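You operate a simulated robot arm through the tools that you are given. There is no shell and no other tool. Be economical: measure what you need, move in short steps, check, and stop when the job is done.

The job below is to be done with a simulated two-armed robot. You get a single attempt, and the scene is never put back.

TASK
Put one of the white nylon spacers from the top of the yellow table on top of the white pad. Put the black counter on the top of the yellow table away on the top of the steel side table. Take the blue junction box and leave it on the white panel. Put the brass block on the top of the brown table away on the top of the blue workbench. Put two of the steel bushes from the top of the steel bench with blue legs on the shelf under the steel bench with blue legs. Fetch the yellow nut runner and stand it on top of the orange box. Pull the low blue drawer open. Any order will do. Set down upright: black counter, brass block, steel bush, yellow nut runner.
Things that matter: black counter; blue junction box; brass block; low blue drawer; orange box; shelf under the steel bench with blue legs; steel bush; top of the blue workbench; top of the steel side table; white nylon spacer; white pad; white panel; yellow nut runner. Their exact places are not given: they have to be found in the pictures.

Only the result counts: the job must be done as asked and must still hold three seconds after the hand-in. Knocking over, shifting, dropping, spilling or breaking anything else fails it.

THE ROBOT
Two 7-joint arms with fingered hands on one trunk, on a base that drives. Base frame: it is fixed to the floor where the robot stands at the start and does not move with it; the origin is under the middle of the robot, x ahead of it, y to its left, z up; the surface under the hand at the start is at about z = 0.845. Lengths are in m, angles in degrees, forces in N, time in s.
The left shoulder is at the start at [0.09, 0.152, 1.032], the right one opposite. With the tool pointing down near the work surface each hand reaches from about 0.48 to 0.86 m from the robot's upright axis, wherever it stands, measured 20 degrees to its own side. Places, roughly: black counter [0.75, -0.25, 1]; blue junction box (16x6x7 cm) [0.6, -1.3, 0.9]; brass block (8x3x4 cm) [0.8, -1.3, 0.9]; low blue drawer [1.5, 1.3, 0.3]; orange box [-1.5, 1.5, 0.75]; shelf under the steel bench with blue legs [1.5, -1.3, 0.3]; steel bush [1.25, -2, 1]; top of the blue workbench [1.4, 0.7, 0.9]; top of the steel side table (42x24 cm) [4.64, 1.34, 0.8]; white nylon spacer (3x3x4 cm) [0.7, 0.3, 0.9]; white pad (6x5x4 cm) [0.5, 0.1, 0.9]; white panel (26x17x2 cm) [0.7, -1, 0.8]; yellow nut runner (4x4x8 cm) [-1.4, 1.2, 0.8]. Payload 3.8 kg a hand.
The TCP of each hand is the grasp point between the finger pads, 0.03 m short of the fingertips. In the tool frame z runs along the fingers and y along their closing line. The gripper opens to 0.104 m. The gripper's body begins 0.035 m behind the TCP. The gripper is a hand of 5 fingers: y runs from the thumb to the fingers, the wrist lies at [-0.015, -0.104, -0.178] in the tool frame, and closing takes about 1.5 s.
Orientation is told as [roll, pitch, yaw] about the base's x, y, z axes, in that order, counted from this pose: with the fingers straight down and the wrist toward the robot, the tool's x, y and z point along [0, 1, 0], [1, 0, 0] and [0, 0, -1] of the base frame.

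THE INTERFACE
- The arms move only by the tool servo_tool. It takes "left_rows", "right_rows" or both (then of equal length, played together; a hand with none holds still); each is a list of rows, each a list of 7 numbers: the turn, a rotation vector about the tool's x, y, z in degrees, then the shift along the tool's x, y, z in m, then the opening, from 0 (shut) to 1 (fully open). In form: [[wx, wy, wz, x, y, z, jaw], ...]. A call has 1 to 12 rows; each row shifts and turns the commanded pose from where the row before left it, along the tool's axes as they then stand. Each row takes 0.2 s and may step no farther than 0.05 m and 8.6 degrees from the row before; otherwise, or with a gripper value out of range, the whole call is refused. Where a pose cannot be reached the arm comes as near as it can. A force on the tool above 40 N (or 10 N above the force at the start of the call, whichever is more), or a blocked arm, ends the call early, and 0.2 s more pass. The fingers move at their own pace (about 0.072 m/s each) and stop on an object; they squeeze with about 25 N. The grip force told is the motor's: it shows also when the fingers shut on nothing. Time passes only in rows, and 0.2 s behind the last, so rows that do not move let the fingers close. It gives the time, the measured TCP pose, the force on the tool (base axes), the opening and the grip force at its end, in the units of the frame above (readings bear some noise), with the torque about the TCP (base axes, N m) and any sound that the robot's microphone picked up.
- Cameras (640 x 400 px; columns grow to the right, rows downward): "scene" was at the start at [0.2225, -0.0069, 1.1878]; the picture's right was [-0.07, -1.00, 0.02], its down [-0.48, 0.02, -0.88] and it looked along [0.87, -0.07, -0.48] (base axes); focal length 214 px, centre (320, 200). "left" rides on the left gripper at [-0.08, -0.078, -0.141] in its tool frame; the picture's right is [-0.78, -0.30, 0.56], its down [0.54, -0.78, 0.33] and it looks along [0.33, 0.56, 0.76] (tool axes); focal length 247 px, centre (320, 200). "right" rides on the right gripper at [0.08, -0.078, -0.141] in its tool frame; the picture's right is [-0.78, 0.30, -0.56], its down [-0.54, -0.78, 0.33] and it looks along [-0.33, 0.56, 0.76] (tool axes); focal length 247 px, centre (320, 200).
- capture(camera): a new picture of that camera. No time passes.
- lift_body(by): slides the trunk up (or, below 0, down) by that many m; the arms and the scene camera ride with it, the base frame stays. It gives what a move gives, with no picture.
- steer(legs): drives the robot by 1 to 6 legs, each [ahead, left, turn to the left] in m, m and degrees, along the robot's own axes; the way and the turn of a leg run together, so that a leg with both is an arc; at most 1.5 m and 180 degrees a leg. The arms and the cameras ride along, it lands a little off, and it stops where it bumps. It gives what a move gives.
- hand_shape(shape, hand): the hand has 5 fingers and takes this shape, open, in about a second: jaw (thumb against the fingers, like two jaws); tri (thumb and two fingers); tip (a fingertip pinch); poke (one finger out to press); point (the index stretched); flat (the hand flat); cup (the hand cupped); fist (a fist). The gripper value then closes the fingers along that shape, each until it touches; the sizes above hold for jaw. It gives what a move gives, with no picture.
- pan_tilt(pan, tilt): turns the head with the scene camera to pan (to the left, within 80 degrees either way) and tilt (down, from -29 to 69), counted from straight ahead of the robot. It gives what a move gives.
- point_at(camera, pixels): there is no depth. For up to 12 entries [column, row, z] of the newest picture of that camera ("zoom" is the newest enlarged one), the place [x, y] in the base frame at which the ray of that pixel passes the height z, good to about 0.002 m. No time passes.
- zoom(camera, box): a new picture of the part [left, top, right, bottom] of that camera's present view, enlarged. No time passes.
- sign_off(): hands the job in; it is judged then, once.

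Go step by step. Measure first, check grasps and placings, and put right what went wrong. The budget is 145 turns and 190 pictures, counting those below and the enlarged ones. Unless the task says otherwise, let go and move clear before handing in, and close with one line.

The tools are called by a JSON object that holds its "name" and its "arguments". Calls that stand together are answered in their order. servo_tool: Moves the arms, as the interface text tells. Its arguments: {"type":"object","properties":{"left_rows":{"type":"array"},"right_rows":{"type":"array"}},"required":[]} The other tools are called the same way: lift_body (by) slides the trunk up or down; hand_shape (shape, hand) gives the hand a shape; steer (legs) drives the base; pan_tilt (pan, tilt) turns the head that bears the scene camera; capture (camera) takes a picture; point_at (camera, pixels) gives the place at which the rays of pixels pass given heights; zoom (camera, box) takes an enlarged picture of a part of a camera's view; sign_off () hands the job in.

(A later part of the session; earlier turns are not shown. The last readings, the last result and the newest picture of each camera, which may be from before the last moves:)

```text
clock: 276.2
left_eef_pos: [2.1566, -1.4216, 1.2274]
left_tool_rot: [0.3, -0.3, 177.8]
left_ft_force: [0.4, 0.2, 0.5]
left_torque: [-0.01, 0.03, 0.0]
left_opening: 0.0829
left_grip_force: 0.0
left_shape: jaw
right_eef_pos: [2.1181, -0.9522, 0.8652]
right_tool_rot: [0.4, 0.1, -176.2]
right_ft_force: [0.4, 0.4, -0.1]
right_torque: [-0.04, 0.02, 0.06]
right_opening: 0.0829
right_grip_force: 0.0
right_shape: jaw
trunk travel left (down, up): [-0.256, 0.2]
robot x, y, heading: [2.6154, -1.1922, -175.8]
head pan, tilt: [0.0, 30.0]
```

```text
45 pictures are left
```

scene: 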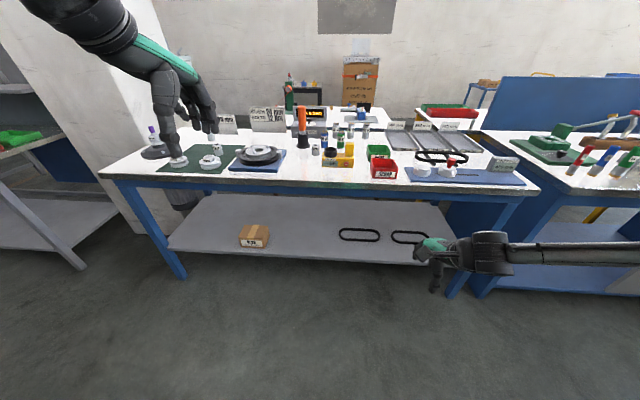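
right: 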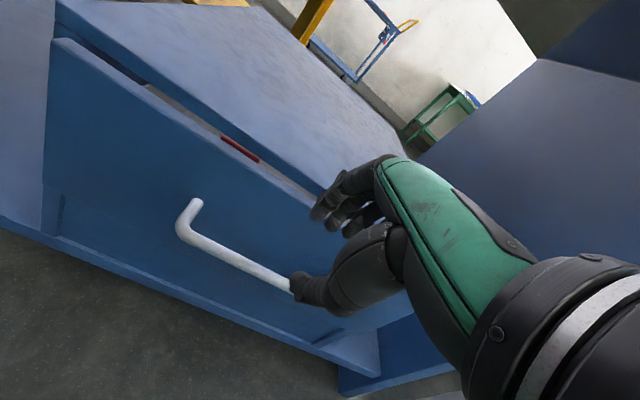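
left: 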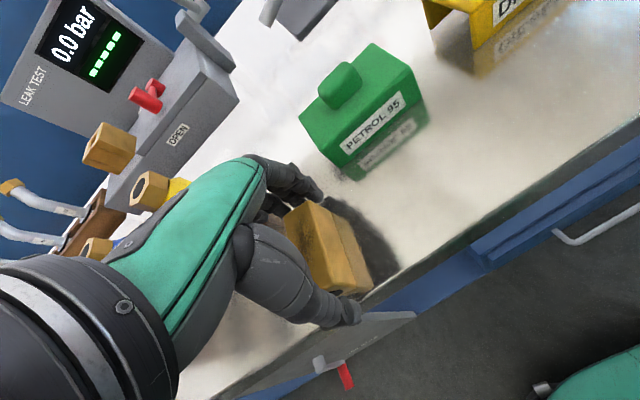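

{"name": "zoom", "arguments": {"camera": "scene", "box": [270, 95, 430, 195]}}

{"name": "point_at", "arguments": {"camera": "zoom", "pixels": [[320, 200, 0.9]]}}

{"name": "point_at", "arguments": {"camera": "scene", "pixels": [[340, 187, 0.9], [115, 177, 0.9], [535, 190, 0.9], [185, 278, 0], [300, 261, 0.3], [315, 196, 0.3]]}}

```text
4.00 times, centred on (350, 145) of scene
```

zoom: 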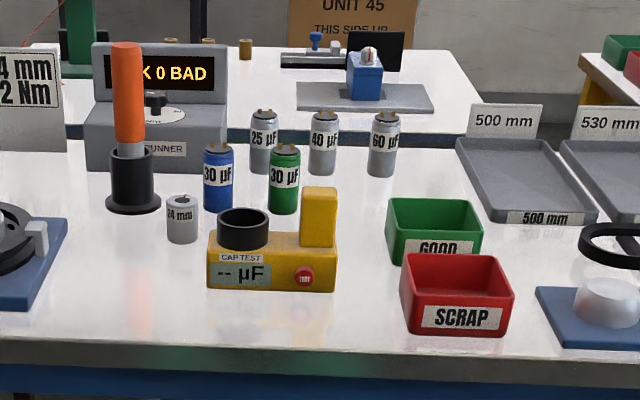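

```text
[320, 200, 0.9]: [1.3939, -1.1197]
```

```text
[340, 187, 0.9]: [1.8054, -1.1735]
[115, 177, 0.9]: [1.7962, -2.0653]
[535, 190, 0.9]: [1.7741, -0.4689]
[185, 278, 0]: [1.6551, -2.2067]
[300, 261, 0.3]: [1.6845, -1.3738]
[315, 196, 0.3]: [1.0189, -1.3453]
```

The cylinders marked µF are capacitors. The grey holed piece marked "24 mm" looks like a steel bush, so I'll look for others on the left part of the bench.

{"name": "zoom", "arguments": {"camera": "scene", "box": [130, 95, 330, 195]}}

```text
3.20 times, centred on (230, 145) of scene
```

zoom: 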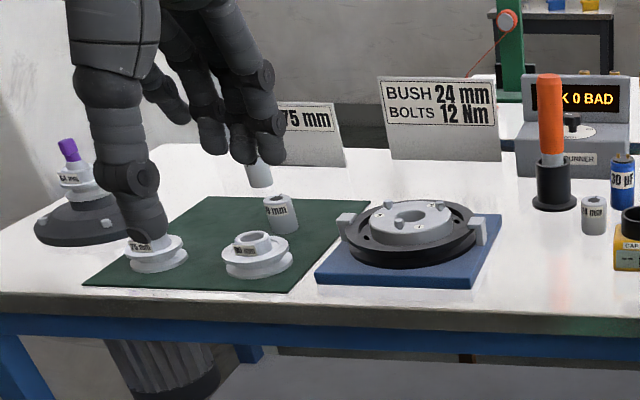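

{"name": "point_at", "arguments": {"camera": "zoom", "pixels": [[593, 233, 0.87], [593, 200, 0.92], [283, 231, 0.87], [280, 200, 0.92], [593, 233, 0.9], [283, 231, 0.9], [258, 185, 0.87], [400, 320, 0.87]]}}

{"name": "servo_tool", "arguments": {"right_rows": [[0, 0, -2, 0, 0, -0.045, 1], [0, 0, -2, 0, 0, -0.045, 1], [0, 0, 0, 0, 0, -0.045, 1], [0, 0, 0, 0, 0, -0.045, 1], [0, 0, 0, 0, 0, -0.045, 1]]}}

```text
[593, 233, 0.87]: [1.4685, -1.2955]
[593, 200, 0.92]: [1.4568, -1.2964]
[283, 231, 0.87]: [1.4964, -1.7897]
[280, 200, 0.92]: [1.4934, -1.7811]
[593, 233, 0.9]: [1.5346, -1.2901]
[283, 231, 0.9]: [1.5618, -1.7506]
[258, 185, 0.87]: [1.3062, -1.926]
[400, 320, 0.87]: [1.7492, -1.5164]
```

```text
clock: 277.4
left_eef_pos: [2.1583, -1.4219, 1.2271]
left_tool_rot: [0.3, -0.3, 177.7]
left_ft_force: [-0.1, 0.2, -0.1]
left_torque: [-0.01, -0.04, 0.01]
left_opening: 0.083
left_grip_force: 0.1
left_shape: jaw
right_eef_pos: [2.1158, -0.9508, 1.0917]
right_tool_rot: [0.4, 0.1, -172.2]
right_ft_force: [-0.4, -0.8, 0.4]
right_torque: [-0.01, 0.02, 0.01]
right_opening: 0.1034
right_grip_force: 0.1
right_shape: jaw
trunk travel left (down, up): [-0.256, 0.2]
robot x, y, heading: [2.611, -1.1858, -176.1]
head pan, tilt: [0.0, 30.0]
```

Bush A ("24 mm") is near (1.50,−1.295) and bush B near (1.50,−1.78), about a hand-separation apart. I'll position the base so each hand hovers near one of them.

{"name": "steer", "arguments": {"legs": [[0, 0, -4], [0.28, 0.36, 0]]}}

{"name": "capture", "arguments": {"camera": "left"}}

{"name": "capture", "arguments": {"camera": "right"}}

{"name": "capture", "arguments": {"camera": "scene"}}

```text
clock: 280.6
left_eef_pos: [1.8602, -1.7533, 1.2273]
left_tool_rot: [0.4, -0.3, 173.7]
left_ft_force: [-0.3, -1.1, -0.4]
left_torque: [-0.04, -0.01, 0.01]
left_opening: 0.0831
left_grip_force: 0.0
left_shape: jaw
right_eef_pos: [1.8495, -1.2794, 1.091]
right_tool_rot: [0.6, 0.0, -176.1]
right_ft_force: [0.2, -0.6, 0.1]
right_torque: [-0.01, -0.01, -0.01]
right_opening: 0.1038
right_grip_force: 0.0
right_shape: jaw
trunk travel left (down, up): [-0.256, 0.2]
robot x, y, heading: [2.3347, -1.5551, -179.9]
head pan, tilt: [0.0, 30.0]
```

```text
42 pictures are left
```

left: 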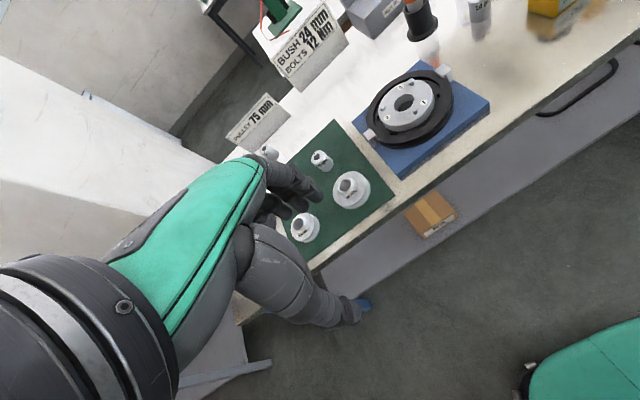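

```text
41 pictures are left
```

right: 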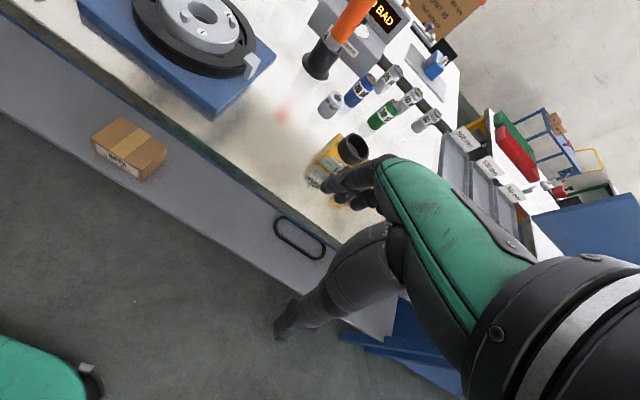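

```text
40 pictures are left
```

scene: 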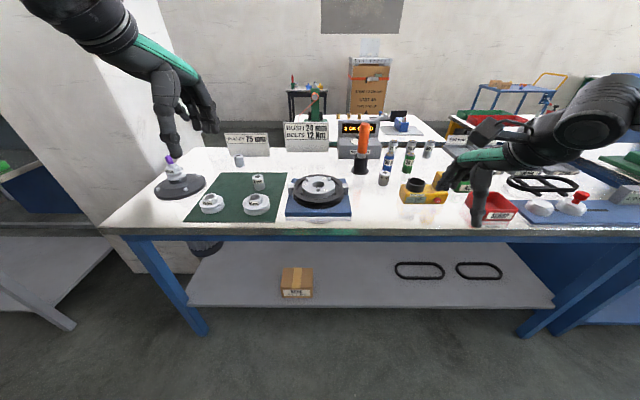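

{"name": "point_at", "arguments": {"camera": "left", "pixels": [[318, 156, 0.91], [327, 170, 0.87], [318, 156, 0.93], [327, 170, 0.89], [263, 150, 0.91]]}}

{"name": "point_at", "arguments": {"camera": "right", "pixels": [[334, 97, 0.91], [326, 112, 0.87], [334, 97, 0.93], [326, 112, 0.89]]}}

{"name": "point_at", "arguments": {"camera": "scene", "pixels": [[258, 177, 0.91], [259, 189, 0.87], [383, 173, 0.91], [383, 184, 0.87], [258, 177, 0.93], [383, 173, 0.93], [239, 157, 0.91]]}}

{"name": "zoom", "arguments": {"camera": "scene", "box": [200, 130, 420, 230]}}

```text
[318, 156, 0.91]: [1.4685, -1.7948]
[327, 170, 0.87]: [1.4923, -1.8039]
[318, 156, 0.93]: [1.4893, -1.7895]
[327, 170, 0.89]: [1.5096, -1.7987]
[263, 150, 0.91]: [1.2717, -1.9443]
```

```text
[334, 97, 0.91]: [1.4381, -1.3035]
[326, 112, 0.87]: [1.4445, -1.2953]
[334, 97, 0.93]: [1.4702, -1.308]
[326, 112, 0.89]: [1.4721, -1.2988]
```

```text
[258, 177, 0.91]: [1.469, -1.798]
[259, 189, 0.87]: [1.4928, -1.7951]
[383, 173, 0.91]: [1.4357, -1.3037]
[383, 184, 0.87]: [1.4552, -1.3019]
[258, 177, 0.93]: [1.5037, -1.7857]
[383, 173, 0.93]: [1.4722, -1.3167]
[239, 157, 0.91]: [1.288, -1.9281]
```

```text
2.91 times, centred on (310, 180) of scene
```

zoom: 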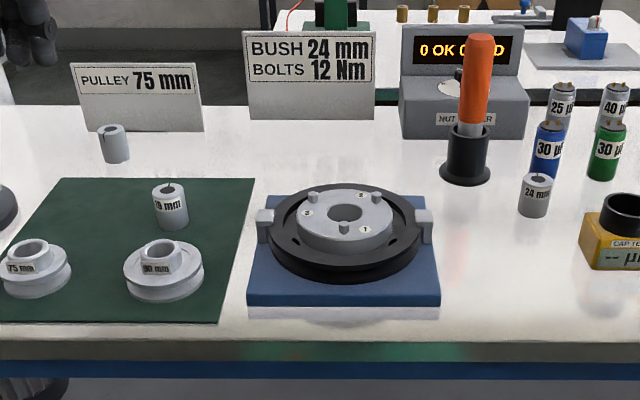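

The top centres agree: B (1.470,−1.797), A (1.438,−1.303), z .87–.91. I'll lower the trunk, drive in, and yaw the left hand about −57° so its thumb passes between the pulleys.

{"name": "lift_body", "arguments": {"by": -0.08}}

{"name": "servo_tool", "arguments": {"left_rows": [[0, 0, 8.2, 0, 0, 0, 0.8], [0, 0, 8.2, 0, 0, 0, 0.8], [0, 0, 8.2, 0, 0, 0, 0.8], [0, 0, 8.2, 0, 0, 0, 0.8], [0, 0, 8.2, 0, 0, 0, 0.8], [0, 0, 8.2, 0, 0, 0, 0.8], [0, 0, 5, 0, 0, 0, 0.8]], "right_rows": [[0, 0, 4, 0, 0, -0.04, 0.75], [0, 0, 0, 0, 0, -0.02, 0.75], [0, 0, 0, 0, 0, 0, 0.75], [0, 0, 0, 0, 0, 0, 0.75], [0, 0, 0, 0, 0, 0, 0.75], [0, 0, 0, 0, 0, 0, 0.75], [0, 0, 0, 0, 0, 0, 0.75]]}}

{"name": "steer", "arguments": {"legs": [[0.19, 0, 0]]}}

{"name": "capture", "arguments": {"camera": "scene"}}

```text
clock: 281.8
left_eef_pos: [1.8606, -1.7532, 1.1482]
left_tool_rot: [0.3, -0.3, 173.8]
left_ft_force: [0.6, -0.4, 0.1]
left_torque: [-0.01, 0.01, -0.01]
left_opening: 0.0831
left_grip_force: 0.1
left_shape: jaw
right_eef_pos: [1.8501, -1.2797, 1.0125]
right_tool_rot: [0.5, -0.1, -176.3]
right_ft_force: [-0.4, -0.5, 0.5]
right_torque: [-0.04, 0.03, 0.01]
right_opening: 0.1038
right_grip_force: 0.0
right_shape: jaw
trunk travel left (down, up): [-0.176, 0.28]
robot x, y, heading: [2.3329, -1.5524, -179.8]
head pan, tilt: [0.0, 30.0]
```

```text
clock: 283.4
left_eef_pos: [1.8607, -1.754, 1.1475]
left_tool_rot: [0.4, 0.1, 119.5]
left_ft_force: [0.2, 0.1, 0.4]
left_torque: [0.04, -0.01, 0.01]
left_opening: 0.0829
left_grip_force: 0.1
left_shape: jaw
right_eef_pos: [1.8493, -1.2779, 1.0719]
right_tool_rot: [0.4, 0.0, 179.8]
right_ft_force: [0.0, 0.8, -0.3]
right_torque: [0.0, 0.01, -0.01]
right_opening: 0.0783
right_grip_force: 0.0
right_shape: jaw
trunk travel left (down, up): [-0.176, 0.28]
robot x, y, heading: [2.3363, -1.5565, -179.8]
head pan, tilt: [0.0, 30.0]
```

```text
clock: 284.9
left_eef_pos: [1.6777, -1.7574, 1.1483]
left_tool_rot: [0.4, 0.1, 119.9]
left_ft_force: [-1.0, -0.2, -0.3]
left_torque: [-0.01, -0.02, -0.01]
left_opening: 0.083
left_grip_force: 0.0
left_shape: jaw
right_eef_pos: [1.6635, -1.2818, 1.0727]
right_tool_rot: [0.4, 0.1, -179.8]
right_ft_force: [-0.5, 0.0, -0.6]
right_torque: [0.0, -0.02, 0.01]
right_opening: 0.0782
right_grip_force: 0.2
right_shape: jaw
trunk travel left (down, up): [-0.176, 0.28]
robot x, y, heading: [2.1437, -1.5511, -179.3]
head pan, tilt: [0.0, 30.0]
```

```text
38 pictures are left
```

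scene: 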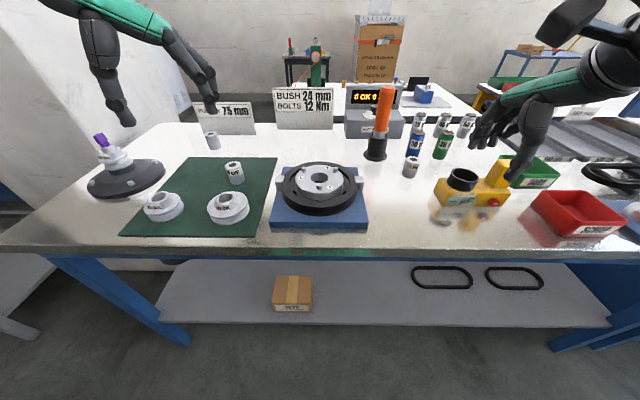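

{"name": "point_at", "arguments": {"camera": "scene", "pixels": [[235, 165, 0.91], [237, 184, 0.87], [411, 159, 0.91], [411, 177, 0.87], [413, 158, 0.87], [448, 206, 0.87], [210, 205, 0.87], [230, 191, 0.88]]}}

{"name": "servo_tool", "arguments": {"left_rows": [[0, 0, 0, 0.04, 0.014, 0, 0.8], [0, 0, 0, 0.04, 0.014, 0, 0.8], [0, 0, 0, 0.04, 0.014, 0, 0.8], [0, 0, 0, 0.04, 0.014, 0, 0.8], [0, 0, 0, 0.04, 0.013, 0, 0.8], [0, 0, 0, 0, 0, 0.04, 0.8], [0, 0, 0, 0, 0, 0.04, 0.8], [0, 0, 0, 0, 0, 0.03, 0.8], [0, 0, 0, 0, 0, 0, 0.8]], "right_rows": [[0, 0, 0, 0.0042, 0.045, 0, 0.75], [0, 0, 0, 0.0042, 0.045, 0, 0.75], [0, 0, 0, 0.0042, 0.045, 0, 0.75], [0, 0, 0, 0.0042, 0.045, 0, 0.75], [0, 0, 0, 0.0042, 0.0455, 0, 0.75], [0, 0, 0, 0, 0, 0.04, 0.75], [0, 0, 0, 0, 0, 0.03, 0.75], [0, 0, 0, 0, 0, 0, 0.75], [0, 0, 0, 0, 0, 0, 0.75]]}}

{"name": "capture", "arguments": {"camera": "left"}}

{"name": "capture", "arguments": {"camera": "right"}}

```text
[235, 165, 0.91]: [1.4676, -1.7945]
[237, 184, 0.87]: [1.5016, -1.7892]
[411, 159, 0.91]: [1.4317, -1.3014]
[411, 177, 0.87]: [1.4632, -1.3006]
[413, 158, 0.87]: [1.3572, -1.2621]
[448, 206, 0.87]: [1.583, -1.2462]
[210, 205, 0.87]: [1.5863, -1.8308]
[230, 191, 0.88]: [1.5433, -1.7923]
```

```text
clock: 286.9
left_eef_pos: [1.4806, -1.7965, 1.038]
left_tool_rot: [0.4, 0.0, 119.9]
left_ft_force: [0.1, -0.2, -0.7]
left_torque: [0.02, 0.01, 0.01]
left_opening: 0.0832
left_grip_force: 0.1
left_shape: jaw
left hand out of reach, approached as far as the arm can: row 5
right_eef_pos: [1.4372, -1.3053, 1.0023]
right_tool_rot: [0.5, 0.2, -179.8]
right_ft_force: [-0.1, 0.6, 0.7]
right_torque: [0.02, 0.0, -0.01]
right_opening: 0.0782
right_grip_force: 0.1
right_shape: jaw
trunk travel left (down, up): [-0.176, 0.28]
robot x, y, heading: [2.1476, -1.5573, -179.3]
head pan, tilt: [0.0, 30.0]
```

```text
37 pictures are left
```

left: 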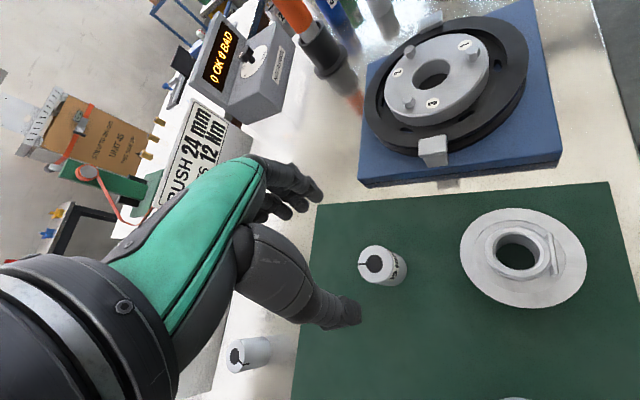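

```text
36 pictures are left
```

right: 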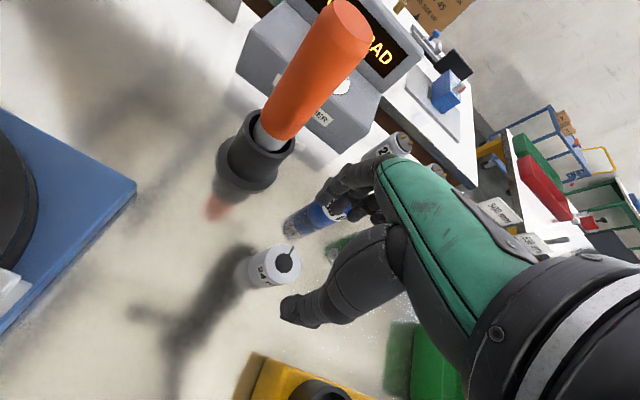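

{"name": "point_at", "arguments": {"camera": "left", "pixels": [[376, 264, 0.91]]}}

{"name": "point_at", "arguments": {"camera": "right", "pixels": [[286, 260, 0.91], [290, 235, 0.87], [320, 222, 0.93]]}}

```text
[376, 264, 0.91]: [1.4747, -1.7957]
```

```text
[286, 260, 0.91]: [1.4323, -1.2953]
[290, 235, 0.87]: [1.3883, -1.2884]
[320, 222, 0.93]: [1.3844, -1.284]
```

Bush A is crowded by the capacitors behind it. I'll take B first with the left hand, raise the right hand, and try its fingertip-pinch shape for A.

{"name": "servo_tool", "arguments": {"left_rows": [[0, 0, 0, 0.007, 0.004, 0.04, 0.8], [0, 0, 0, 0, 0, 0.04, 0.8], [0, 0, 0, 0, 0, 0.03, 0.8], [0, 0, 0, 0, 0, 0.02, 0.8], [0, 0, 0, 0, 0, 0, 0.6], [0, 0, 0, 0, 0, 0, 0.4], [0, 0, 0, 0, 0, 0, 0.2], [0, 0, 0, 0, 0, 0, 0], [0, 0, 0, 0, 0, 0, 0], [0, 0, 0, 0, 0, 0, 0], [0, 0, 0, 0, 0, 0, 0]], "right_rows": [[0, 0, 0, 0, 0, -0.04, 0.75], [0, 0, 0, 0, 0, -0.04, 0.75], [0, 0, 0, 0, -0.02, -0.02, 0.75], [0, 0, 0, 0, 0, 0, 0.75], [0, 0, 0, 0, 0, 0, 0.75], [0, 0, 0, 0, 0, 0, 0.75], [0, 0, 0, 0, 0, 0, 0.75], [0, 0, 0, 0, 0, 0, 0.75], [0, 0, 0, 0, 0, 0, 0.75], [0, 0, 0, 0, 0, 0, 0.75], [0, 0, 0, 0, 0, 0, 0.75]]}}

{"name": "hand_shape", "arguments": {"shape": "tip", "hand": "right"}}

{"name": "capture", "arguments": {"camera": "left"}}

{"name": "capture", "arguments": {"camera": "right"}}

```text
clock: 289.4
left_eef_pos: [1.4699, -1.7961, 0.9083]
left_tool_rot: [0.3, 0.1, 119.9]
left_ft_force: [0.3, -1.2, 0.4]
left_torque: [-0.05, -0.01, 0.03]
left_opening: 0.0308
left_grip_force: 25.0
left_shape: jaw
right_eef_pos: [1.4579, -1.3054, 1.1003]
right_tool_rot: [0.3, 0.1, -179.9]
right_ft_force: [0.7, -0.7, -0.2]
right_torque: [0.05, 0.0, 0.02]
right_opening: 0.0782
right_grip_force: 0.0
right_shape: jaw
trunk travel left (down, up): [-0.176, 0.28]
robot x, y, heading: [2.1498, -1.5521, -179.3]
head pan, tilt: [0.0, 30.0]
```

```text
clock: 290.2
left_eef_pos: [1.471, -1.7977, 0.9089]
left_tool_rot: [0.5, 0.1, 119.9]
left_ft_force: [0.3, -1.9, 0.6]
left_torque: [-0.01, -0.03, -0.01]
left_opening: 0.0307
left_grip_force: 25.2
left_shape: jaw
right_eef_pos: [1.4582, -1.305, 1.0996]
right_tool_rot: [0.4, 0.0, -179.9]
right_ft_force: [-0.3, -0.6, 0.5]
right_torque: [0.04, -0.01, -0.02]
right_opening: 0.1037
right_grip_force: 0.1
right_shape: tip
trunk travel left (down, up): [-0.176, 0.28]
robot x, y, heading: [2.1514, -1.5539, -179.4]
head pan, tilt: [0.0, 30.0]
```

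```text
35 pictures are left
```

left: 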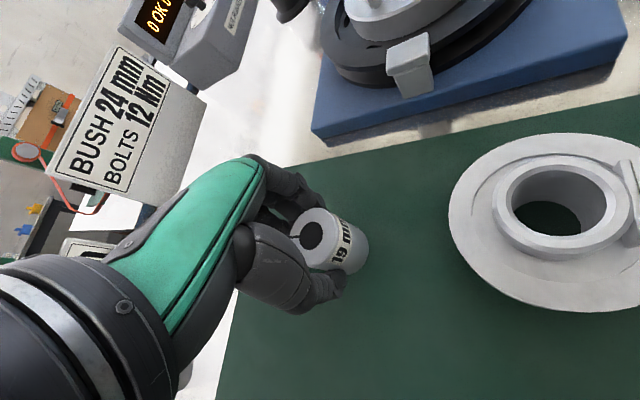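

```text
34 pictures are left
```

right: 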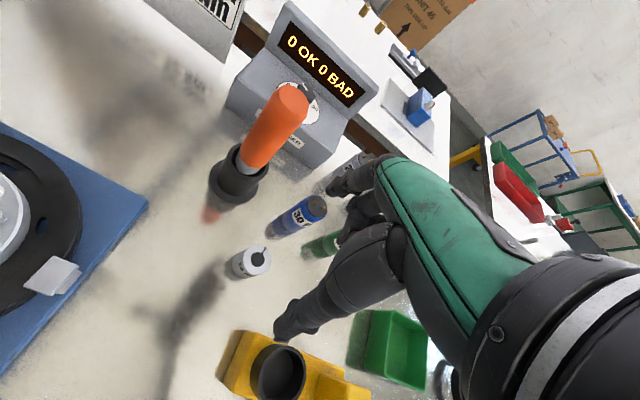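

B is gripped. The pinch shape curls the other fingers away. I'll yaw the right hand +25° and come down over A, and lift B.

{"name": "servo_tool", "arguments": {"left_rows": [[0, 0, 0, 0, 0, -0.03, 0], [0, 0, 0, 0, 0, -0.04, 0], [0, 0, 0, 0, 0, -0.04, 0], [0, 0, 0, 0, 0, -0.04, 0], [0, 0, 0, 0, 0, 0, 0], [0, 0, 0, 0, 0, 0, 0], [0, 0, 0, 0, 0, 0, 0]], "right_rows": [[0, 0, -8.3, 0, 0, 0, 0.7], [0, 0, -8.3, 0, 0, 0, 0.7], [0, 0, -8.4, 0, 0, 0, 0.7], [0, 0, 0, -0.017, 0.02, 0, 0.7], [0, 0, 0, 0, 0, 0.04, 0.7], [0, 0, 0, 0, 0, 0.04, 0.7], [0, 0, 0, 0, 0, 0, 0.7]]}}

{"name": "capture", "arguments": {"camera": "right"}}

{"name": "zoom", "arguments": {"camera": "scene", "box": [330, 80, 530, 220]}}

```text
clock: 291.9
left_eef_pos: [1.4723, -1.7955, 1.0565]
left_tool_rot: [0.4, 0.1, 119.9]
left_ft_force: [-0.2, 0.7, -3.4]
left_torque: [0.0, 0.04, 0.03]
left_opening: 0.0305
left_grip_force: 25.1
left_shape: jaw
right_eef_pos: [1.4323, -1.2968, 1.0222]
right_tool_rot: [0.3, -0.2, -154.8]
right_ft_force: [-0.1, -0.1, 0.0]
right_torque: [-0.02, 0.0, 0.02]
right_opening: 0.0727
right_grip_force: 0.0
right_shape: tip
trunk travel left (down, up): [-0.176, 0.28]
robot x, y, heading: [2.1487, -1.5578, -179.3]
head pan, tilt: [0.0, 30.0]
```

```text
33 pictures are left
```

right: 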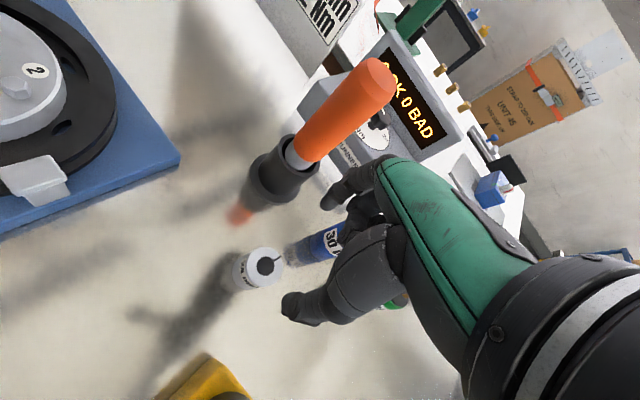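

```text
2.86 times, centred on (430, 150) of scene
```

zoom: 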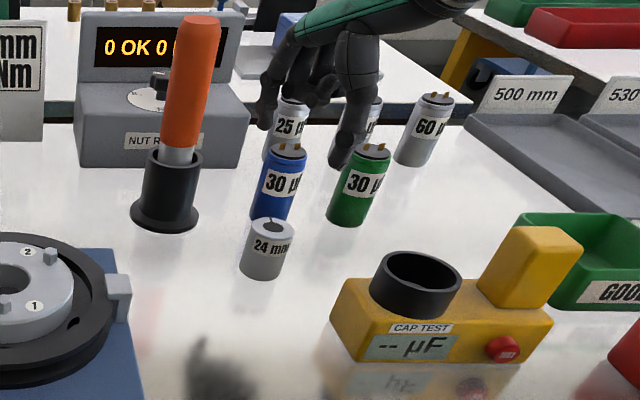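

{"name": "point_at", "arguments": {"camera": "zoom", "pixels": [[340, 160, 0.992], [266, 122, 0.992], [302, 141, 0.992], [265, 228, 0.91], [285, 150, 0.94], [372, 148, 0.94]]}}

{"name": "point_at", "arguments": {"camera": "right", "pixels": [[285, 307, 0.992], [326, 205, 0.992], [269, 262, 0.91], [290, 252, 0.875], [335, 230, 0.94]]}}

```text
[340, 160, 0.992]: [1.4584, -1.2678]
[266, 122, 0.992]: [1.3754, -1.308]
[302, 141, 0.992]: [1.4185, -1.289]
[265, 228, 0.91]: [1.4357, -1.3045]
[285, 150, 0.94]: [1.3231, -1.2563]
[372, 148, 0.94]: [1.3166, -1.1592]
```

```text
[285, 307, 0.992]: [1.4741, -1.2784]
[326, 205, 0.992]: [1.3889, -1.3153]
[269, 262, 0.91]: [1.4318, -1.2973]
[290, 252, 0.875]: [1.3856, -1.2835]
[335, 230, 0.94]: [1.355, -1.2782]
```

I'll yaw another 15° so the index finger passes clear of the blue capacitor, narrow slightly, and descend partway.

{"name": "servo_tool", "arguments": {"right_rows": [[0, 0, -7.5, 0, 0, 0, 0.6], [0, 0, -7.5, 0, 0, 0, 0.58], [0, 0, 0, 0, 0, 0.04, 0.58], [0, 0, 0, 0, 0, 0.02, 0.58], [0, 0, 0, 0, 0, 0, 0.58]]}}

{"name": "capture", "arguments": {"camera": "right"}}

{"name": "zoom", "arguments": {"camera": "scene", "box": [350, 90, 490, 190]}}

```text
clock: 293.1
left_eef_pos: [1.4718, -1.7962, 1.0565]
left_tool_rot: [0.4, 0.1, 119.9]
left_ft_force: [0.0, -0.8, -3.4]
left_torque: [-0.01, 0.05, 0.01]
left_opening: 0.0306
left_grip_force: 24.8
left_shape: jaw
right_eef_pos: [1.4322, -1.2974, 0.9623]
right_tool_rot: [0.5, -0.3, -139.7]
right_ft_force: [-0.8, 1.1, 0.6]
right_torque: [0.0, 0.01, -0.01]
right_opening: 0.0603
right_grip_force: 0.1
right_shape: tip
trunk travel left (down, up): [-0.176, 0.28]
robot x, y, heading: [2.1506, -1.5557, -179.5]
head pan, tilt: [0.0, 30.0]
```

```text
31 pictures are left
```

right: 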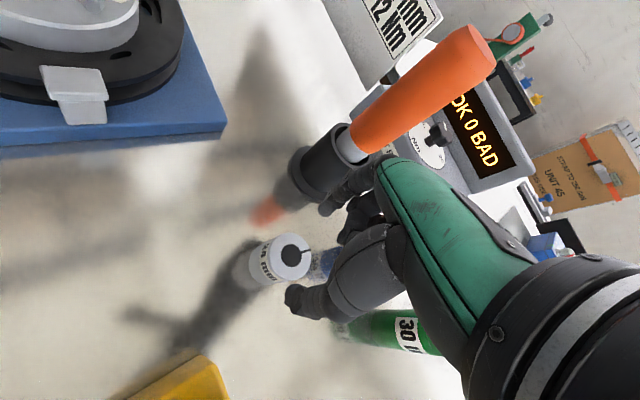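

```text
4.00 times, centred on (420, 140) of scene
```

zoom: 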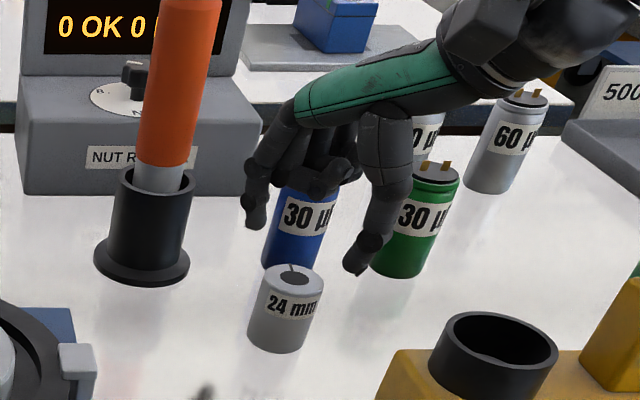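

{"name": "point_at", "arguments": {"camera": "zoom", "pixels": [[318, 192, 0.96], [318, 192, 0.98], [318, 192, 1.0], [255, 225, 0.935], [357, 270, 0.935]]}}

{"name": "point_at", "arguments": {"camera": "right", "pixels": [[345, 238, 0.96], [345, 238, 0.98], [345, 238, 1.0], [322, 270, 0.875]]}}

```text
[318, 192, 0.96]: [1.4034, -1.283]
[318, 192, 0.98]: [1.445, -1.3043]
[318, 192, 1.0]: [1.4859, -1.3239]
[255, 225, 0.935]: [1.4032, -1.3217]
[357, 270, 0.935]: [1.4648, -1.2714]
```

```text
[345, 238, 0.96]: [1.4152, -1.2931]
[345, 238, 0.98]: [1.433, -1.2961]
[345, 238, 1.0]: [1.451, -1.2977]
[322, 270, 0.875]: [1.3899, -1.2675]
```

The curled fingers stay over the bush and clear of the capacitor. I'll descend to z≈0.925 and pinch the bush's upper part.

{"name": "servo_tool", "arguments": {"right_rows": [[0, 0, 0, 0, 0, 0.015, 0.58], [0, 0, 0, 0, 0, 0.012, 0.58], [0, 0, 0, 0, 0, 0.011, 0.58], [0, 0, 0, 0, 0, 0, 0.45], [0, 0, 0, 0, 0, 0, 0.35], [0, 0, 0, 0, 0, 0, 0.25], [0, 0, 0, 0, 0, 0, 0.1], [0, 0, 0, 0, 0, 0, 0], [0, 0, 0, 0, 0, 0, 0], [0, 0, 0, 0, 0, 0, 0]]}}

{"name": "capture", "arguments": {"camera": "right"}}

{"name": "zoom", "arguments": {"camera": "scene", "box": [350, 90, 490, 190]}}

```text
clock: 295.2
left_eef_pos: [1.4707, -1.7958, 1.0564]
left_tool_rot: [0.4, 0.1, 120.0]
left_ft_force: [0.1, 0.6, -3.1]
left_torque: [-0.04, 0.02, 0.01]
left_opening: 0.0306
left_grip_force: 24.4
left_shape: jaw
right_eef_pos: [1.4318, -1.2979, 0.9229]
right_tool_rot: [0.4, -0.2, -139.9]
right_ft_force: [0.6, 0.1, -0.2]
right_torque: [-0.02, 0.01, -0.01]
right_opening: 0.0351
right_grip_force: 24.6
right_shape: tip
trunk travel left (down, up): [-0.176, 0.28]
robot x, y, heading: [2.1504, -1.556, -179.2]
head pan, tilt: [0.0, 30.0]
```

```text
29 pictures are left
```

right: 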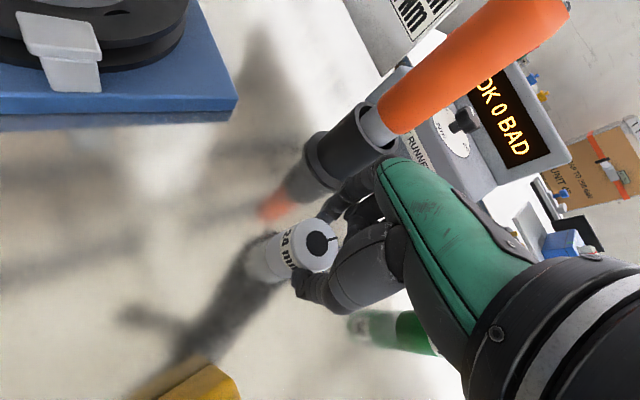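

```text
4.00 times, centred on (420, 140) of scene
```

zoom: 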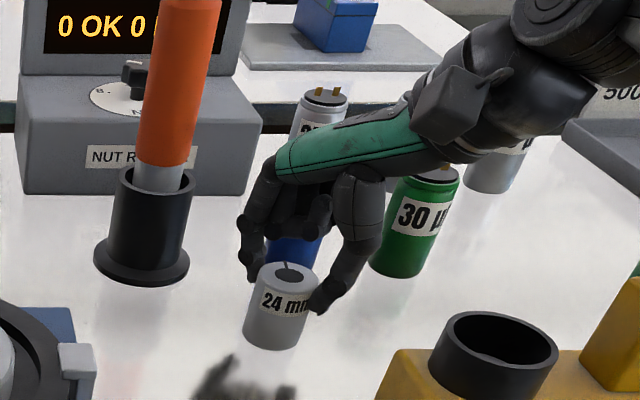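

Both bushes are held. I'll lift A, back away from the bench, shift slightly left, and check the shelf below.

{"name": "servo_tool", "arguments": {"right_rows": [[0, 0, 0, 0, 0, -0.02, 0], [0, 0, 0, 0, 0, -0.03, 0], [0, 0, 0, 0, 0, -0.04, 0], [0, 0, 0, 0, 0, -0.04, 0], [0, 0, 0, 0, 0, -0.03, 0]]}}

{"name": "steer", "arguments": {"legs": [[-0.46, 0, 0], [0, 0.1, 0]]}}

{"name": "lift_body", "arguments": {"by": -0.172}}

{"name": "pan_tilt", "arguments": {"pan": 0, "tilt": 35}}

{"name": "capture", "arguments": {"camera": "scene"}}

```text
clock: 296.4
left_eef_pos: [1.4724, -1.7947, 1.0568]
left_tool_rot: [0.4, 0.2, 119.8]
left_ft_force: [0.3, -0.2, -2.9]
left_torque: [-0.02, 0.04, 0.0]
left_opening: 0.0308
left_grip_force: 24.6
left_shape: jaw
right_eef_pos: [1.4409, -1.289, 1.0805]
right_tool_rot: [0.3, -0.2, -139.9]
right_ft_force: [0.7, -0.1, -3.0]
right_torque: [0.03, 0.0, 0.02]
right_opening: 0.0353
right_grip_force: 24.9
right_shape: tip
right hand out of reach, approached as far as the arm can: row 4, 5
trunk travel left (down, up): [-0.176, 0.28]
robot x, y, heading: [2.1498, -1.5546, -179.7]
head pan, tilt: [0.0, 30.0]
```

```text
clock: 299.9
left_eef_pos: [1.9215, -1.8915, 1.058]
left_tool_rot: [0.5, 0.1, 120.0]
left_ft_force: [0.2, 0.2, -2.5]
left_torque: [-0.01, -0.02, -0.01]
left_opening: 0.0306
left_grip_force: 24.9
left_shape: jaw
right_eef_pos: [1.8904, -1.386, 1.0793]
right_tool_rot: [0.5, -0.2, -139.8]
right_ft_force: [0.3, -1.2, -2.2]
right_torque: [0.06, 0.01, -0.01]
right_opening: 0.0349
right_grip_force: 24.9
right_shape: tip
trunk travel left (down, up): [-0.176, 0.28]
robot x, y, heading: [2.6023, -1.6491, -179.5]
head pan, tilt: [0.0, 30.0]
```

```text
clock: 301.8
left_eef_pos: [1.9233, -1.8913, 0.887]
left_tool_rot: [0.6, 0.0, 119.9]
left_ft_force: [0.4, -0.4, -3.3]
left_torque: [0.01, 0.04, -0.01]
left_opening: 0.0305
left_grip_force: 24.7
left_shape: jaw
right_eef_pos: [1.8911, -1.3859, 0.9102]
right_tool_rot: [0.4, -0.2, -139.8]
right_ft_force: [0.8, 0.1, -2.9]
right_torque: [0.01, 0.02, 0.02]
right_opening: 0.035
right_grip_force: 24.7
right_shape: tip
trunk travel left (down, up): [-0.004, 0.452]
robot x, y, heading: [2.598, -1.6516, -179.4]
head pan, tilt: [0.0, 30.0]
```

```text
clock: 302.5
left_eef_pos: [1.922, -1.8904, 0.8844]
left_tool_rot: [0.3, 0.0, 119.9]
left_ft_force: [-0.7, -0.2, -2.7]
left_torque: [0.0, 0.04, 0.02]
left_opening: 0.0308
left_grip_force: 25.1
left_shape: jaw
right_eef_pos: [1.8906, -1.385, 0.9074]
right_tool_rot: [0.3, -0.2, -139.8]
right_ft_force: [-0.5, -0.4, -3.0]
right_torque: [0.0, 0.0, 0.01]
right_opening: 0.0348
right_grip_force: 25.4
right_shape: tip
trunk travel left (down, up): [-0.004, 0.452]
robot x, y, heading: [2.6008, -1.6477, -179.4]
head pan, tilt: [0.0, 35.0]
```

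```text
27 pictures are left
```

scene: 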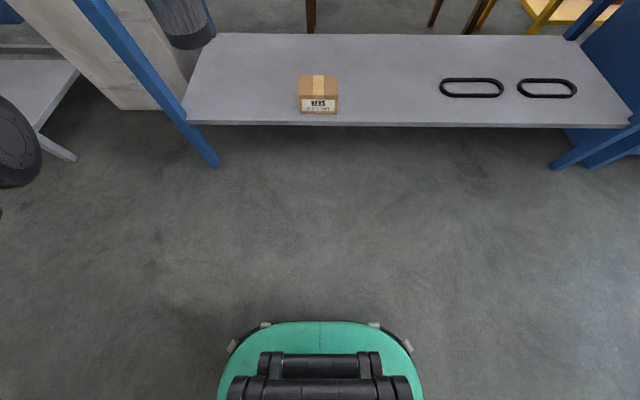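

{"name": "point_at", "arguments": {"camera": "scene", "pixels": [[300, 113, 0.3], [338, 113, 0.3], [187, 122, 0.3], [443, 95, 0.3], [330, 124, 0.3], [330, 124, 0.26], [213, 167, 0], [390, 100, 0.3], [330, 35, 0.3]]}}

{"name": "servo_tool", "arguments": {"left_rows": [[0, 0, 0, 0, 0, 0.045, 0], [0, 0, 0, 0, 0, 0.045, 0], [0, 0, 0, 0, 0, 0.045, 0], [0, 0, 0, 0, 0, 0.045, 0], [0, 0, 0, 0, 0, 0.045, 0], [0, 0, 0, 0, 0, 0.045, 0], [0, 0, 0, 0, 0, 0.045, 0], [0, 0, 0, 0, 0, 0.045, 0], [0, 0, 0, 0, 0, 0.045, 0], [0, 0, 0, 0, 0, 0.045, 0]], "right_rows": [[0, 0, 0, 0, 0, 0.045, 0], [0, 0, 0, 0, 0, 0.045, 0], [0, 0, 0, 0, 0, 0.045, 0], [0, 0, 0, 0, 0, 0.045, 0], [0, 0, 0, 0, 0, 0.045, 0], [0, 0, 0, 0, 0, 0.045, 0], [0, 0, 0, 0, 0, 0.045, 0], [0, 0, 0, 0, 0, 0.045, 0], [0, 0, 0, 0, 0, 0.045, 0], [0, 0, 0, 0, 0, 0.045, 0]]}}

{"name": "capture", "arguments": {"camera": "scene"}}

```text
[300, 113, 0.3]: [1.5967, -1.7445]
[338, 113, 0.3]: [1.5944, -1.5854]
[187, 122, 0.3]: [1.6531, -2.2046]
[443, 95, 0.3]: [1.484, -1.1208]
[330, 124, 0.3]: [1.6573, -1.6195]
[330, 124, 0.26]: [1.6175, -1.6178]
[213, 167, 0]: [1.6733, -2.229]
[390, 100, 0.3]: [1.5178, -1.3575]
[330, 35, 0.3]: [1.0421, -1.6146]
```

```text
clock: 304.7
left_eef_pos: [1.9187, -1.8918, 0.4337]
left_tool_rot: [0.3, 0.1, 119.8]
left_ft_force: [-0.1, -0.6, -2.5]
left_torque: [-0.02, -0.01, -0.02]
left_opening: 0.0304
left_grip_force: 25.3
left_shape: jaw
right_eef_pos: [1.8897, -1.3902, 0.4544]
right_tool_rot: [0.4, -0.2, -139.7]
right_ft_force: [-0.1, -0.5, -3.2]
right_torque: [0.0, 0.0, 0.01]
right_opening: 0.0349
right_grip_force: 25.3
right_shape: tip
trunk travel left (down, up): [-0.004, 0.452]
robot x, y, heading: [2.599, -1.6516, -179.2]
head pan, tilt: [0.0, 35.0]
```

```text
26 pictures are left
```

scene: 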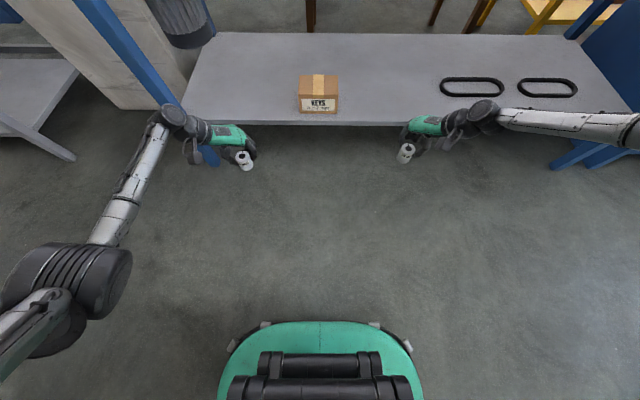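

The shelf front edge is at x≈1.657, z≈0.3, and both bushes hang at about 0.40. I'll drive in 0.30.

{"name": "steer", "arguments": {"legs": [[0.3, 0, -0.6]]}}

{"name": "servo_tool", "arguments": {"left_rows": [[0, 0, 0, 0, 0, 0.03, 0], [0, 0, 0, 0, 0, 0.03, 0], [0, 0, 0, 0, 0, 0.015, 0], [0, 0, 0, 0, 0, 0, 0]], "right_rows": [[0, 0, 0, 0, 0, 0.03, 0], [0, 0, 0, 0, 0, 0.03, 0], [0, 0, 0, 0, 0, 0.015, 0], [0, 0, 0, 0, 0, 0, 0]]}}

{"name": "capture", "arguments": {"camera": "left"}}

{"name": "capture", "arguments": {"camera": "right"}}

```text
clock: 306.8
left_eef_pos: [1.6136, -1.8849, 0.4355]
left_tool_rot: [0.2, 0.0, 119.3]
left_ft_force: [-1.0, -0.1, -2.5]
left_torque: [-0.02, 0.0, 0.01]
left_opening: 0.0301
left_grip_force: 25.2
left_shape: jaw
right_eef_pos: [1.5916, -1.3833, 0.4567]
right_tool_rot: [0.4, -0.2, -140.4]
right_ft_force: [-0.4, 1.2, -2.1]
right_torque: [-0.01, 0.01, -0.01]
right_opening: 0.0349
right_grip_force: 25.3
right_shape: tip
trunk travel left (down, up): [-0.004, 0.452]
robot x, y, heading: [2.2974, -1.6514, -180.2]
head pan, tilt: [0.0, 35.0]
```

```text
clock: 307.8
left_eef_pos: [1.6106, -1.8863, 0.3672]
left_tool_rot: [0.8, -0.3, 119.4]
left_ft_force: [2.1, -1.8, 23.1]
left_torque: [0.02, -0.06, 0.0]
left_opening: 0.0318
left_grip_force: 25.3
left_shape: jaw
right_eef_pos: [1.6044, -1.3906, 0.4257]
right_tool_rot: [0.2, -0.4, -140.4]
right_ft_force: [0.0, 0.2, -2.2]
right_torque: [0.0, 0.01, -0.01]
right_opening: 0.035
right_grip_force: 24.9
right_shape: tip
right hand out of reach, approached as far as the arm can: row 2, 3
trunk travel left (down, up): [-0.004, 0.452]
robot x, y, heading: [2.2982, -1.6486, -180.0]
head pan, tilt: [0.0, 35.0]
```

```text
25 pictures are left
```

left: 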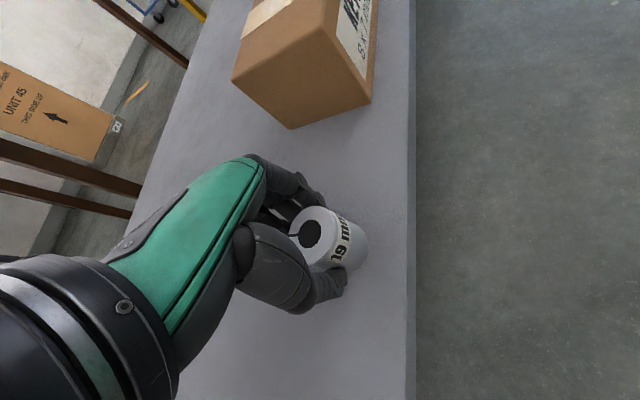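

```text
24 pictures are left
```

right: 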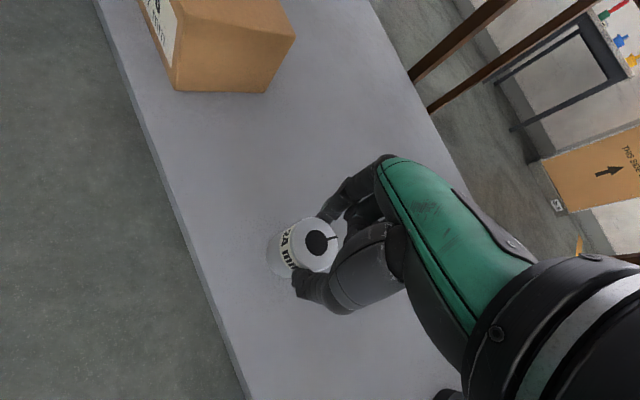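

The left bush touched down on the shelf at about 0.331. I'll release it; for the right one I'll yaw back toward straight to gain reach, then lower.

{"name": "servo_tool", "arguments": {"left_rows": [[0, 0, 0, 0, 0, -0.002, 0], [0, 0, 0, 0, 0, 0, 0.3], [0, 0, 0, 0, 0, 0, 0.4], [0, 0, 0, 0, 0, 0, 0.5], [0, 0, 0, 0, 0, 0, 0.65], [0, 0, 0, 0, 0, 0, 0.8], [0, 0, 0, 0, 0, 0, 0.8], [0, 0, 0, 0, 0, 0, 0.8]], "right_rows": [[0, 0, 8, 0, 0, 0, 0], [0, 0, 8, 0, 0, 0, 0], [0, 0, 8, 0, 0, 0, 0], [0, 0, 8, 0, 0, 0, 0], [0, 0, 0, 0, 0, 0.01, 0], [0, 0, 0, 0, 0, 0.01, 0], [0, 0, 0, 0, 0, 0.01, 0], [0, 0, 0, 0, 0, 0, 0]]}}

{"name": "capture", "arguments": {"camera": "left"}}

```text
clock: 309.6
left_eef_pos: [1.6132, -1.8863, 0.3634]
left_tool_rot: [0.4, 0.2, 119.3]
left_ft_force: [0.0, -0.4, 0.3]
left_torque: [-0.03, 0.0, -0.01]
left_opening: 0.083
left_grip_force: 0.1
left_shape: jaw
right_eef_pos: [1.6213, -1.3425, 0.3895]
right_tool_rot: [0.6, -0.2, -172.4]
right_ft_force: [-0.7, 1.1, 1.2]
right_torque: [0.0, -0.01, 0.02]
right_opening: 0.0348
right_grip_force: 25.2
right_shape: tip
right hand out of reach, approached as far as the arm can: row 3, 4, 5
trunk travel left (down, up): [-0.004, 0.452]
robot x, y, heading: [2.2962, -1.6543, -180.1]
head pan, tilt: [0.0, 35.0]
```

```text
23 pictures are left
```

left: 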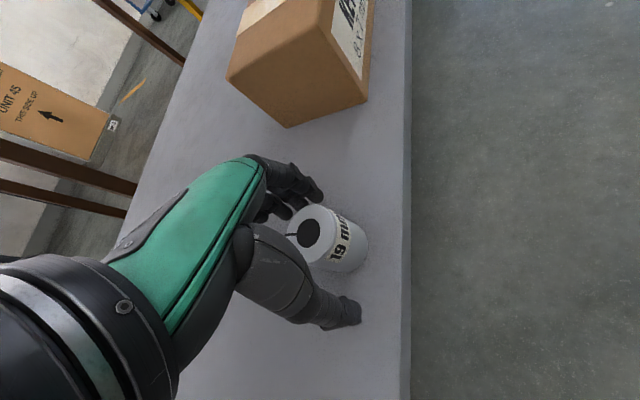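

The left bush stands free. I'll raise the left hand, lift the right one a bit, nudge the base 3 cm ahead, then set the right bush down.

{"name": "servo_tool", "arguments": {"left_rows": [[0, 0, 0, 0, 0, -0.025, 0.8], [0, 0, 0, 0, 0, -0.04, 0.8], [0, 0, 0, 0, 0, -0.04, 0.8], [0, 0, 0, 0, 0, -0.03, 0.8]], "right_rows": [[0, 0, 0, 0, 0, -0.02, 0], [0, 0, 0, 0, 0, 0, 0], [0, 0, 0, 0, 0, 0, 0], [0, 0, 0, 0, 0, 0, 0]]}}

{"name": "steer", "arguments": {"legs": [[0.035, 0, 0]]}}

{"name": "servo_tool", "arguments": {"right_rows": [[0, 0, 0, 0, 0, 0.01, 0], [0, 0, 0, 0, 0, 0.008, 0], [0, 0, 0, 0, 0, 0.004, 0], [0, 0, 0, 0, 0, 0.004, 0], [0, 0, 0, 0, 0, 0.003, 0], [0, 0, 0, 0, 0, 0, 0]]}}

{"name": "capture", "arguments": {"camera": "right"}}

```text
clock: 310.6
left_eef_pos: [1.6141, -1.8845, 0.4962]
left_tool_rot: [0.3, 0.1, 119.2]
left_ft_force: [-0.8, 0.3, -1.0]
left_torque: [-0.03, -0.04, -0.01]
left_opening: 0.0829
left_grip_force: 0.1
left_shape: jaw
right_eef_pos: [1.621, -1.3447, 0.4077]
right_tool_rot: [0.8, -0.3, -172.2]
right_ft_force: [-0.5, -0.2, -2.9]
right_torque: [0.03, 0.0, 0.01]
right_opening: 0.0349
right_grip_force: 24.7
right_shape: tip
trunk travel left (down, up): [-0.004, 0.452]
robot x, y, heading: [2.2957, -1.6534, -180.0]
head pan, tilt: [0.0, 35.0]
```

```text
clock: 311.4
left_eef_pos: [1.5813, -1.8841, 0.4951]
left_tool_rot: [0.3, 0.0, 119.3]
left_ft_force: [-0.8, 0.3, -0.5]
left_torque: [0.0, -0.01, 0.02]
left_opening: 0.083
left_grip_force: 0.1
left_shape: jaw
right_eef_pos: [1.5866, -1.3444, 0.407]
right_tool_rot: [0.9, -0.1, -172.2]
right_ft_force: [-0.4, 1.0, -2.4]
right_torque: [-0.01, 0.0, -0.03]
right_opening: 0.0347
right_grip_force: 24.8
right_shape: tip
trunk travel left (down, up): [-0.004, 0.452]
robot x, y, heading: [2.2639, -1.6487, -180.2]
head pan, tilt: [0.0, 35.0]
```

```text
clock: 312.8
left_eef_pos: [1.581, -1.8859, 0.4996]
left_tool_rot: [0.5, -0.1, 119.3]
left_ft_force: [0.7, 0.1, -0.3]
left_torque: [0.0, 0.03, 0.0]
left_opening: 0.0828
left_grip_force: 0.1
left_shape: jaw
right_eef_pos: [1.5848, -1.3446, 0.3861]
right_tool_rot: [0.6, -0.8, -172.4]
right_ft_force: [4.0, 1.4, 32.4]
right_torque: [0.06, -0.29, -0.03]
right_opening: 0.0377
right_grip_force: 25.7
right_shape: tip
trunk travel left (down, up): [-0.004, 0.452]
robot x, y, heading: [2.2646, -1.6518, -180.0]
head pan, tilt: [0.0, 35.0]
```

```text
22 pictures are left
```

right: 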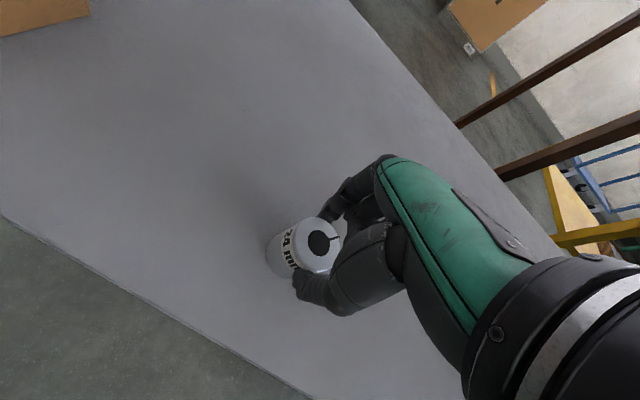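

Contact. I'll ease off, release gradually and rise.

{"name": "servo_tool", "arguments": {"right_rows": [[0, 0, 0, 0, 0, -0.002, 0], [0, 0, 0, 0, 0, -0.002, 0.2], [0, 0, 0, 0, 0, 0, 0.36], [0, 0, 0, 0, 0, 0, 0.42], [0, 0, 0, 0, 0, 0, 0.5], [0, 0, 0, 0, 0, 0, 0.6], [0, 0, 0, 0, 0, 0, 0.7], [0, 0, 0, 0, 0, -0.02, 0.7], [0, 0, 0, 0, 0, -0.03, 0.7], [0, 0, 0, 0, 0, -0.03, 0.7], [0, 0, 0, 0, 0, -0.02, 0.7]]}}

{"name": "steer", "arguments": {"legs": [[-0.35, 0, 0]]}}

{"name": "capture", "arguments": {"camera": "scene"}}

```text
clock: 315.2
left_eef_pos: [1.5802, -1.8846, 0.4963]
left_tool_rot: [0.4, 0.1, 119.3]
left_ft_force: [0.3, 0.5, -0.1]
left_torque: [0.01, -0.02, 0.02]
left_opening: 0.083
left_grip_force: 0.0
left_shape: jaw
right_eef_pos: [1.5869, -1.3388, 0.4825]
right_tool_rot: [1.1, -0.2, -172.0]
right_ft_force: [-0.1, -0.2, 0.0]
right_torque: [-0.01, -0.01, 0.01]
right_opening: 0.0725
right_grip_force: 0.0
right_shape: tip
right hand out of reach, approached as far as the arm can: row 11
trunk travel left (down, up): [-0.004, 0.452]
robot x, y, heading: [2.2642, -1.6524, -180.2]
head pan, tilt: [0.0, 35.0]
```

```text
clock: 317.5
left_eef_pos: [1.9282, -1.8827, 0.4959]
left_tool_rot: [0.4, 0.2, 119.2]
left_ft_force: [0.0, -0.5, -0.3]
left_torque: [-0.01, -0.03, 0.01]
left_opening: 0.0828
left_grip_force: 0.0
left_shape: jaw
right_eef_pos: [1.9363, -1.3374, 0.4829]
right_tool_rot: [1.0, -0.3, -172.1]
right_ft_force: [0.7, 0.2, 0.9]
right_torque: [-0.01, 0.0, 0.0]
right_opening: 0.0726
right_grip_force: 0.0
right_shape: tip
trunk travel left (down, up): [-0.004, 0.452]
robot x, y, heading: [2.6072, -1.6538, 179.9]
head pan, tilt: [0.0, 35.0]
```

```text
21 pictures are left
```

scene: 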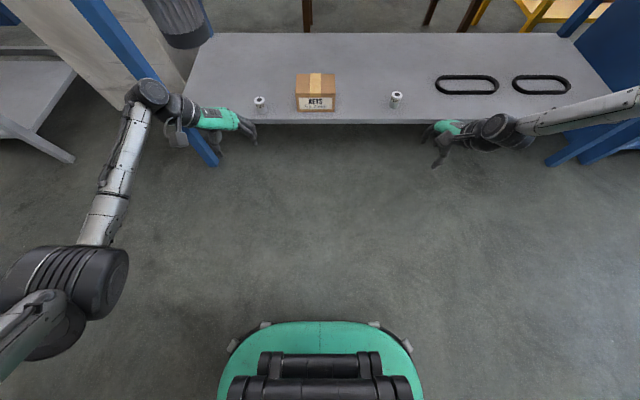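

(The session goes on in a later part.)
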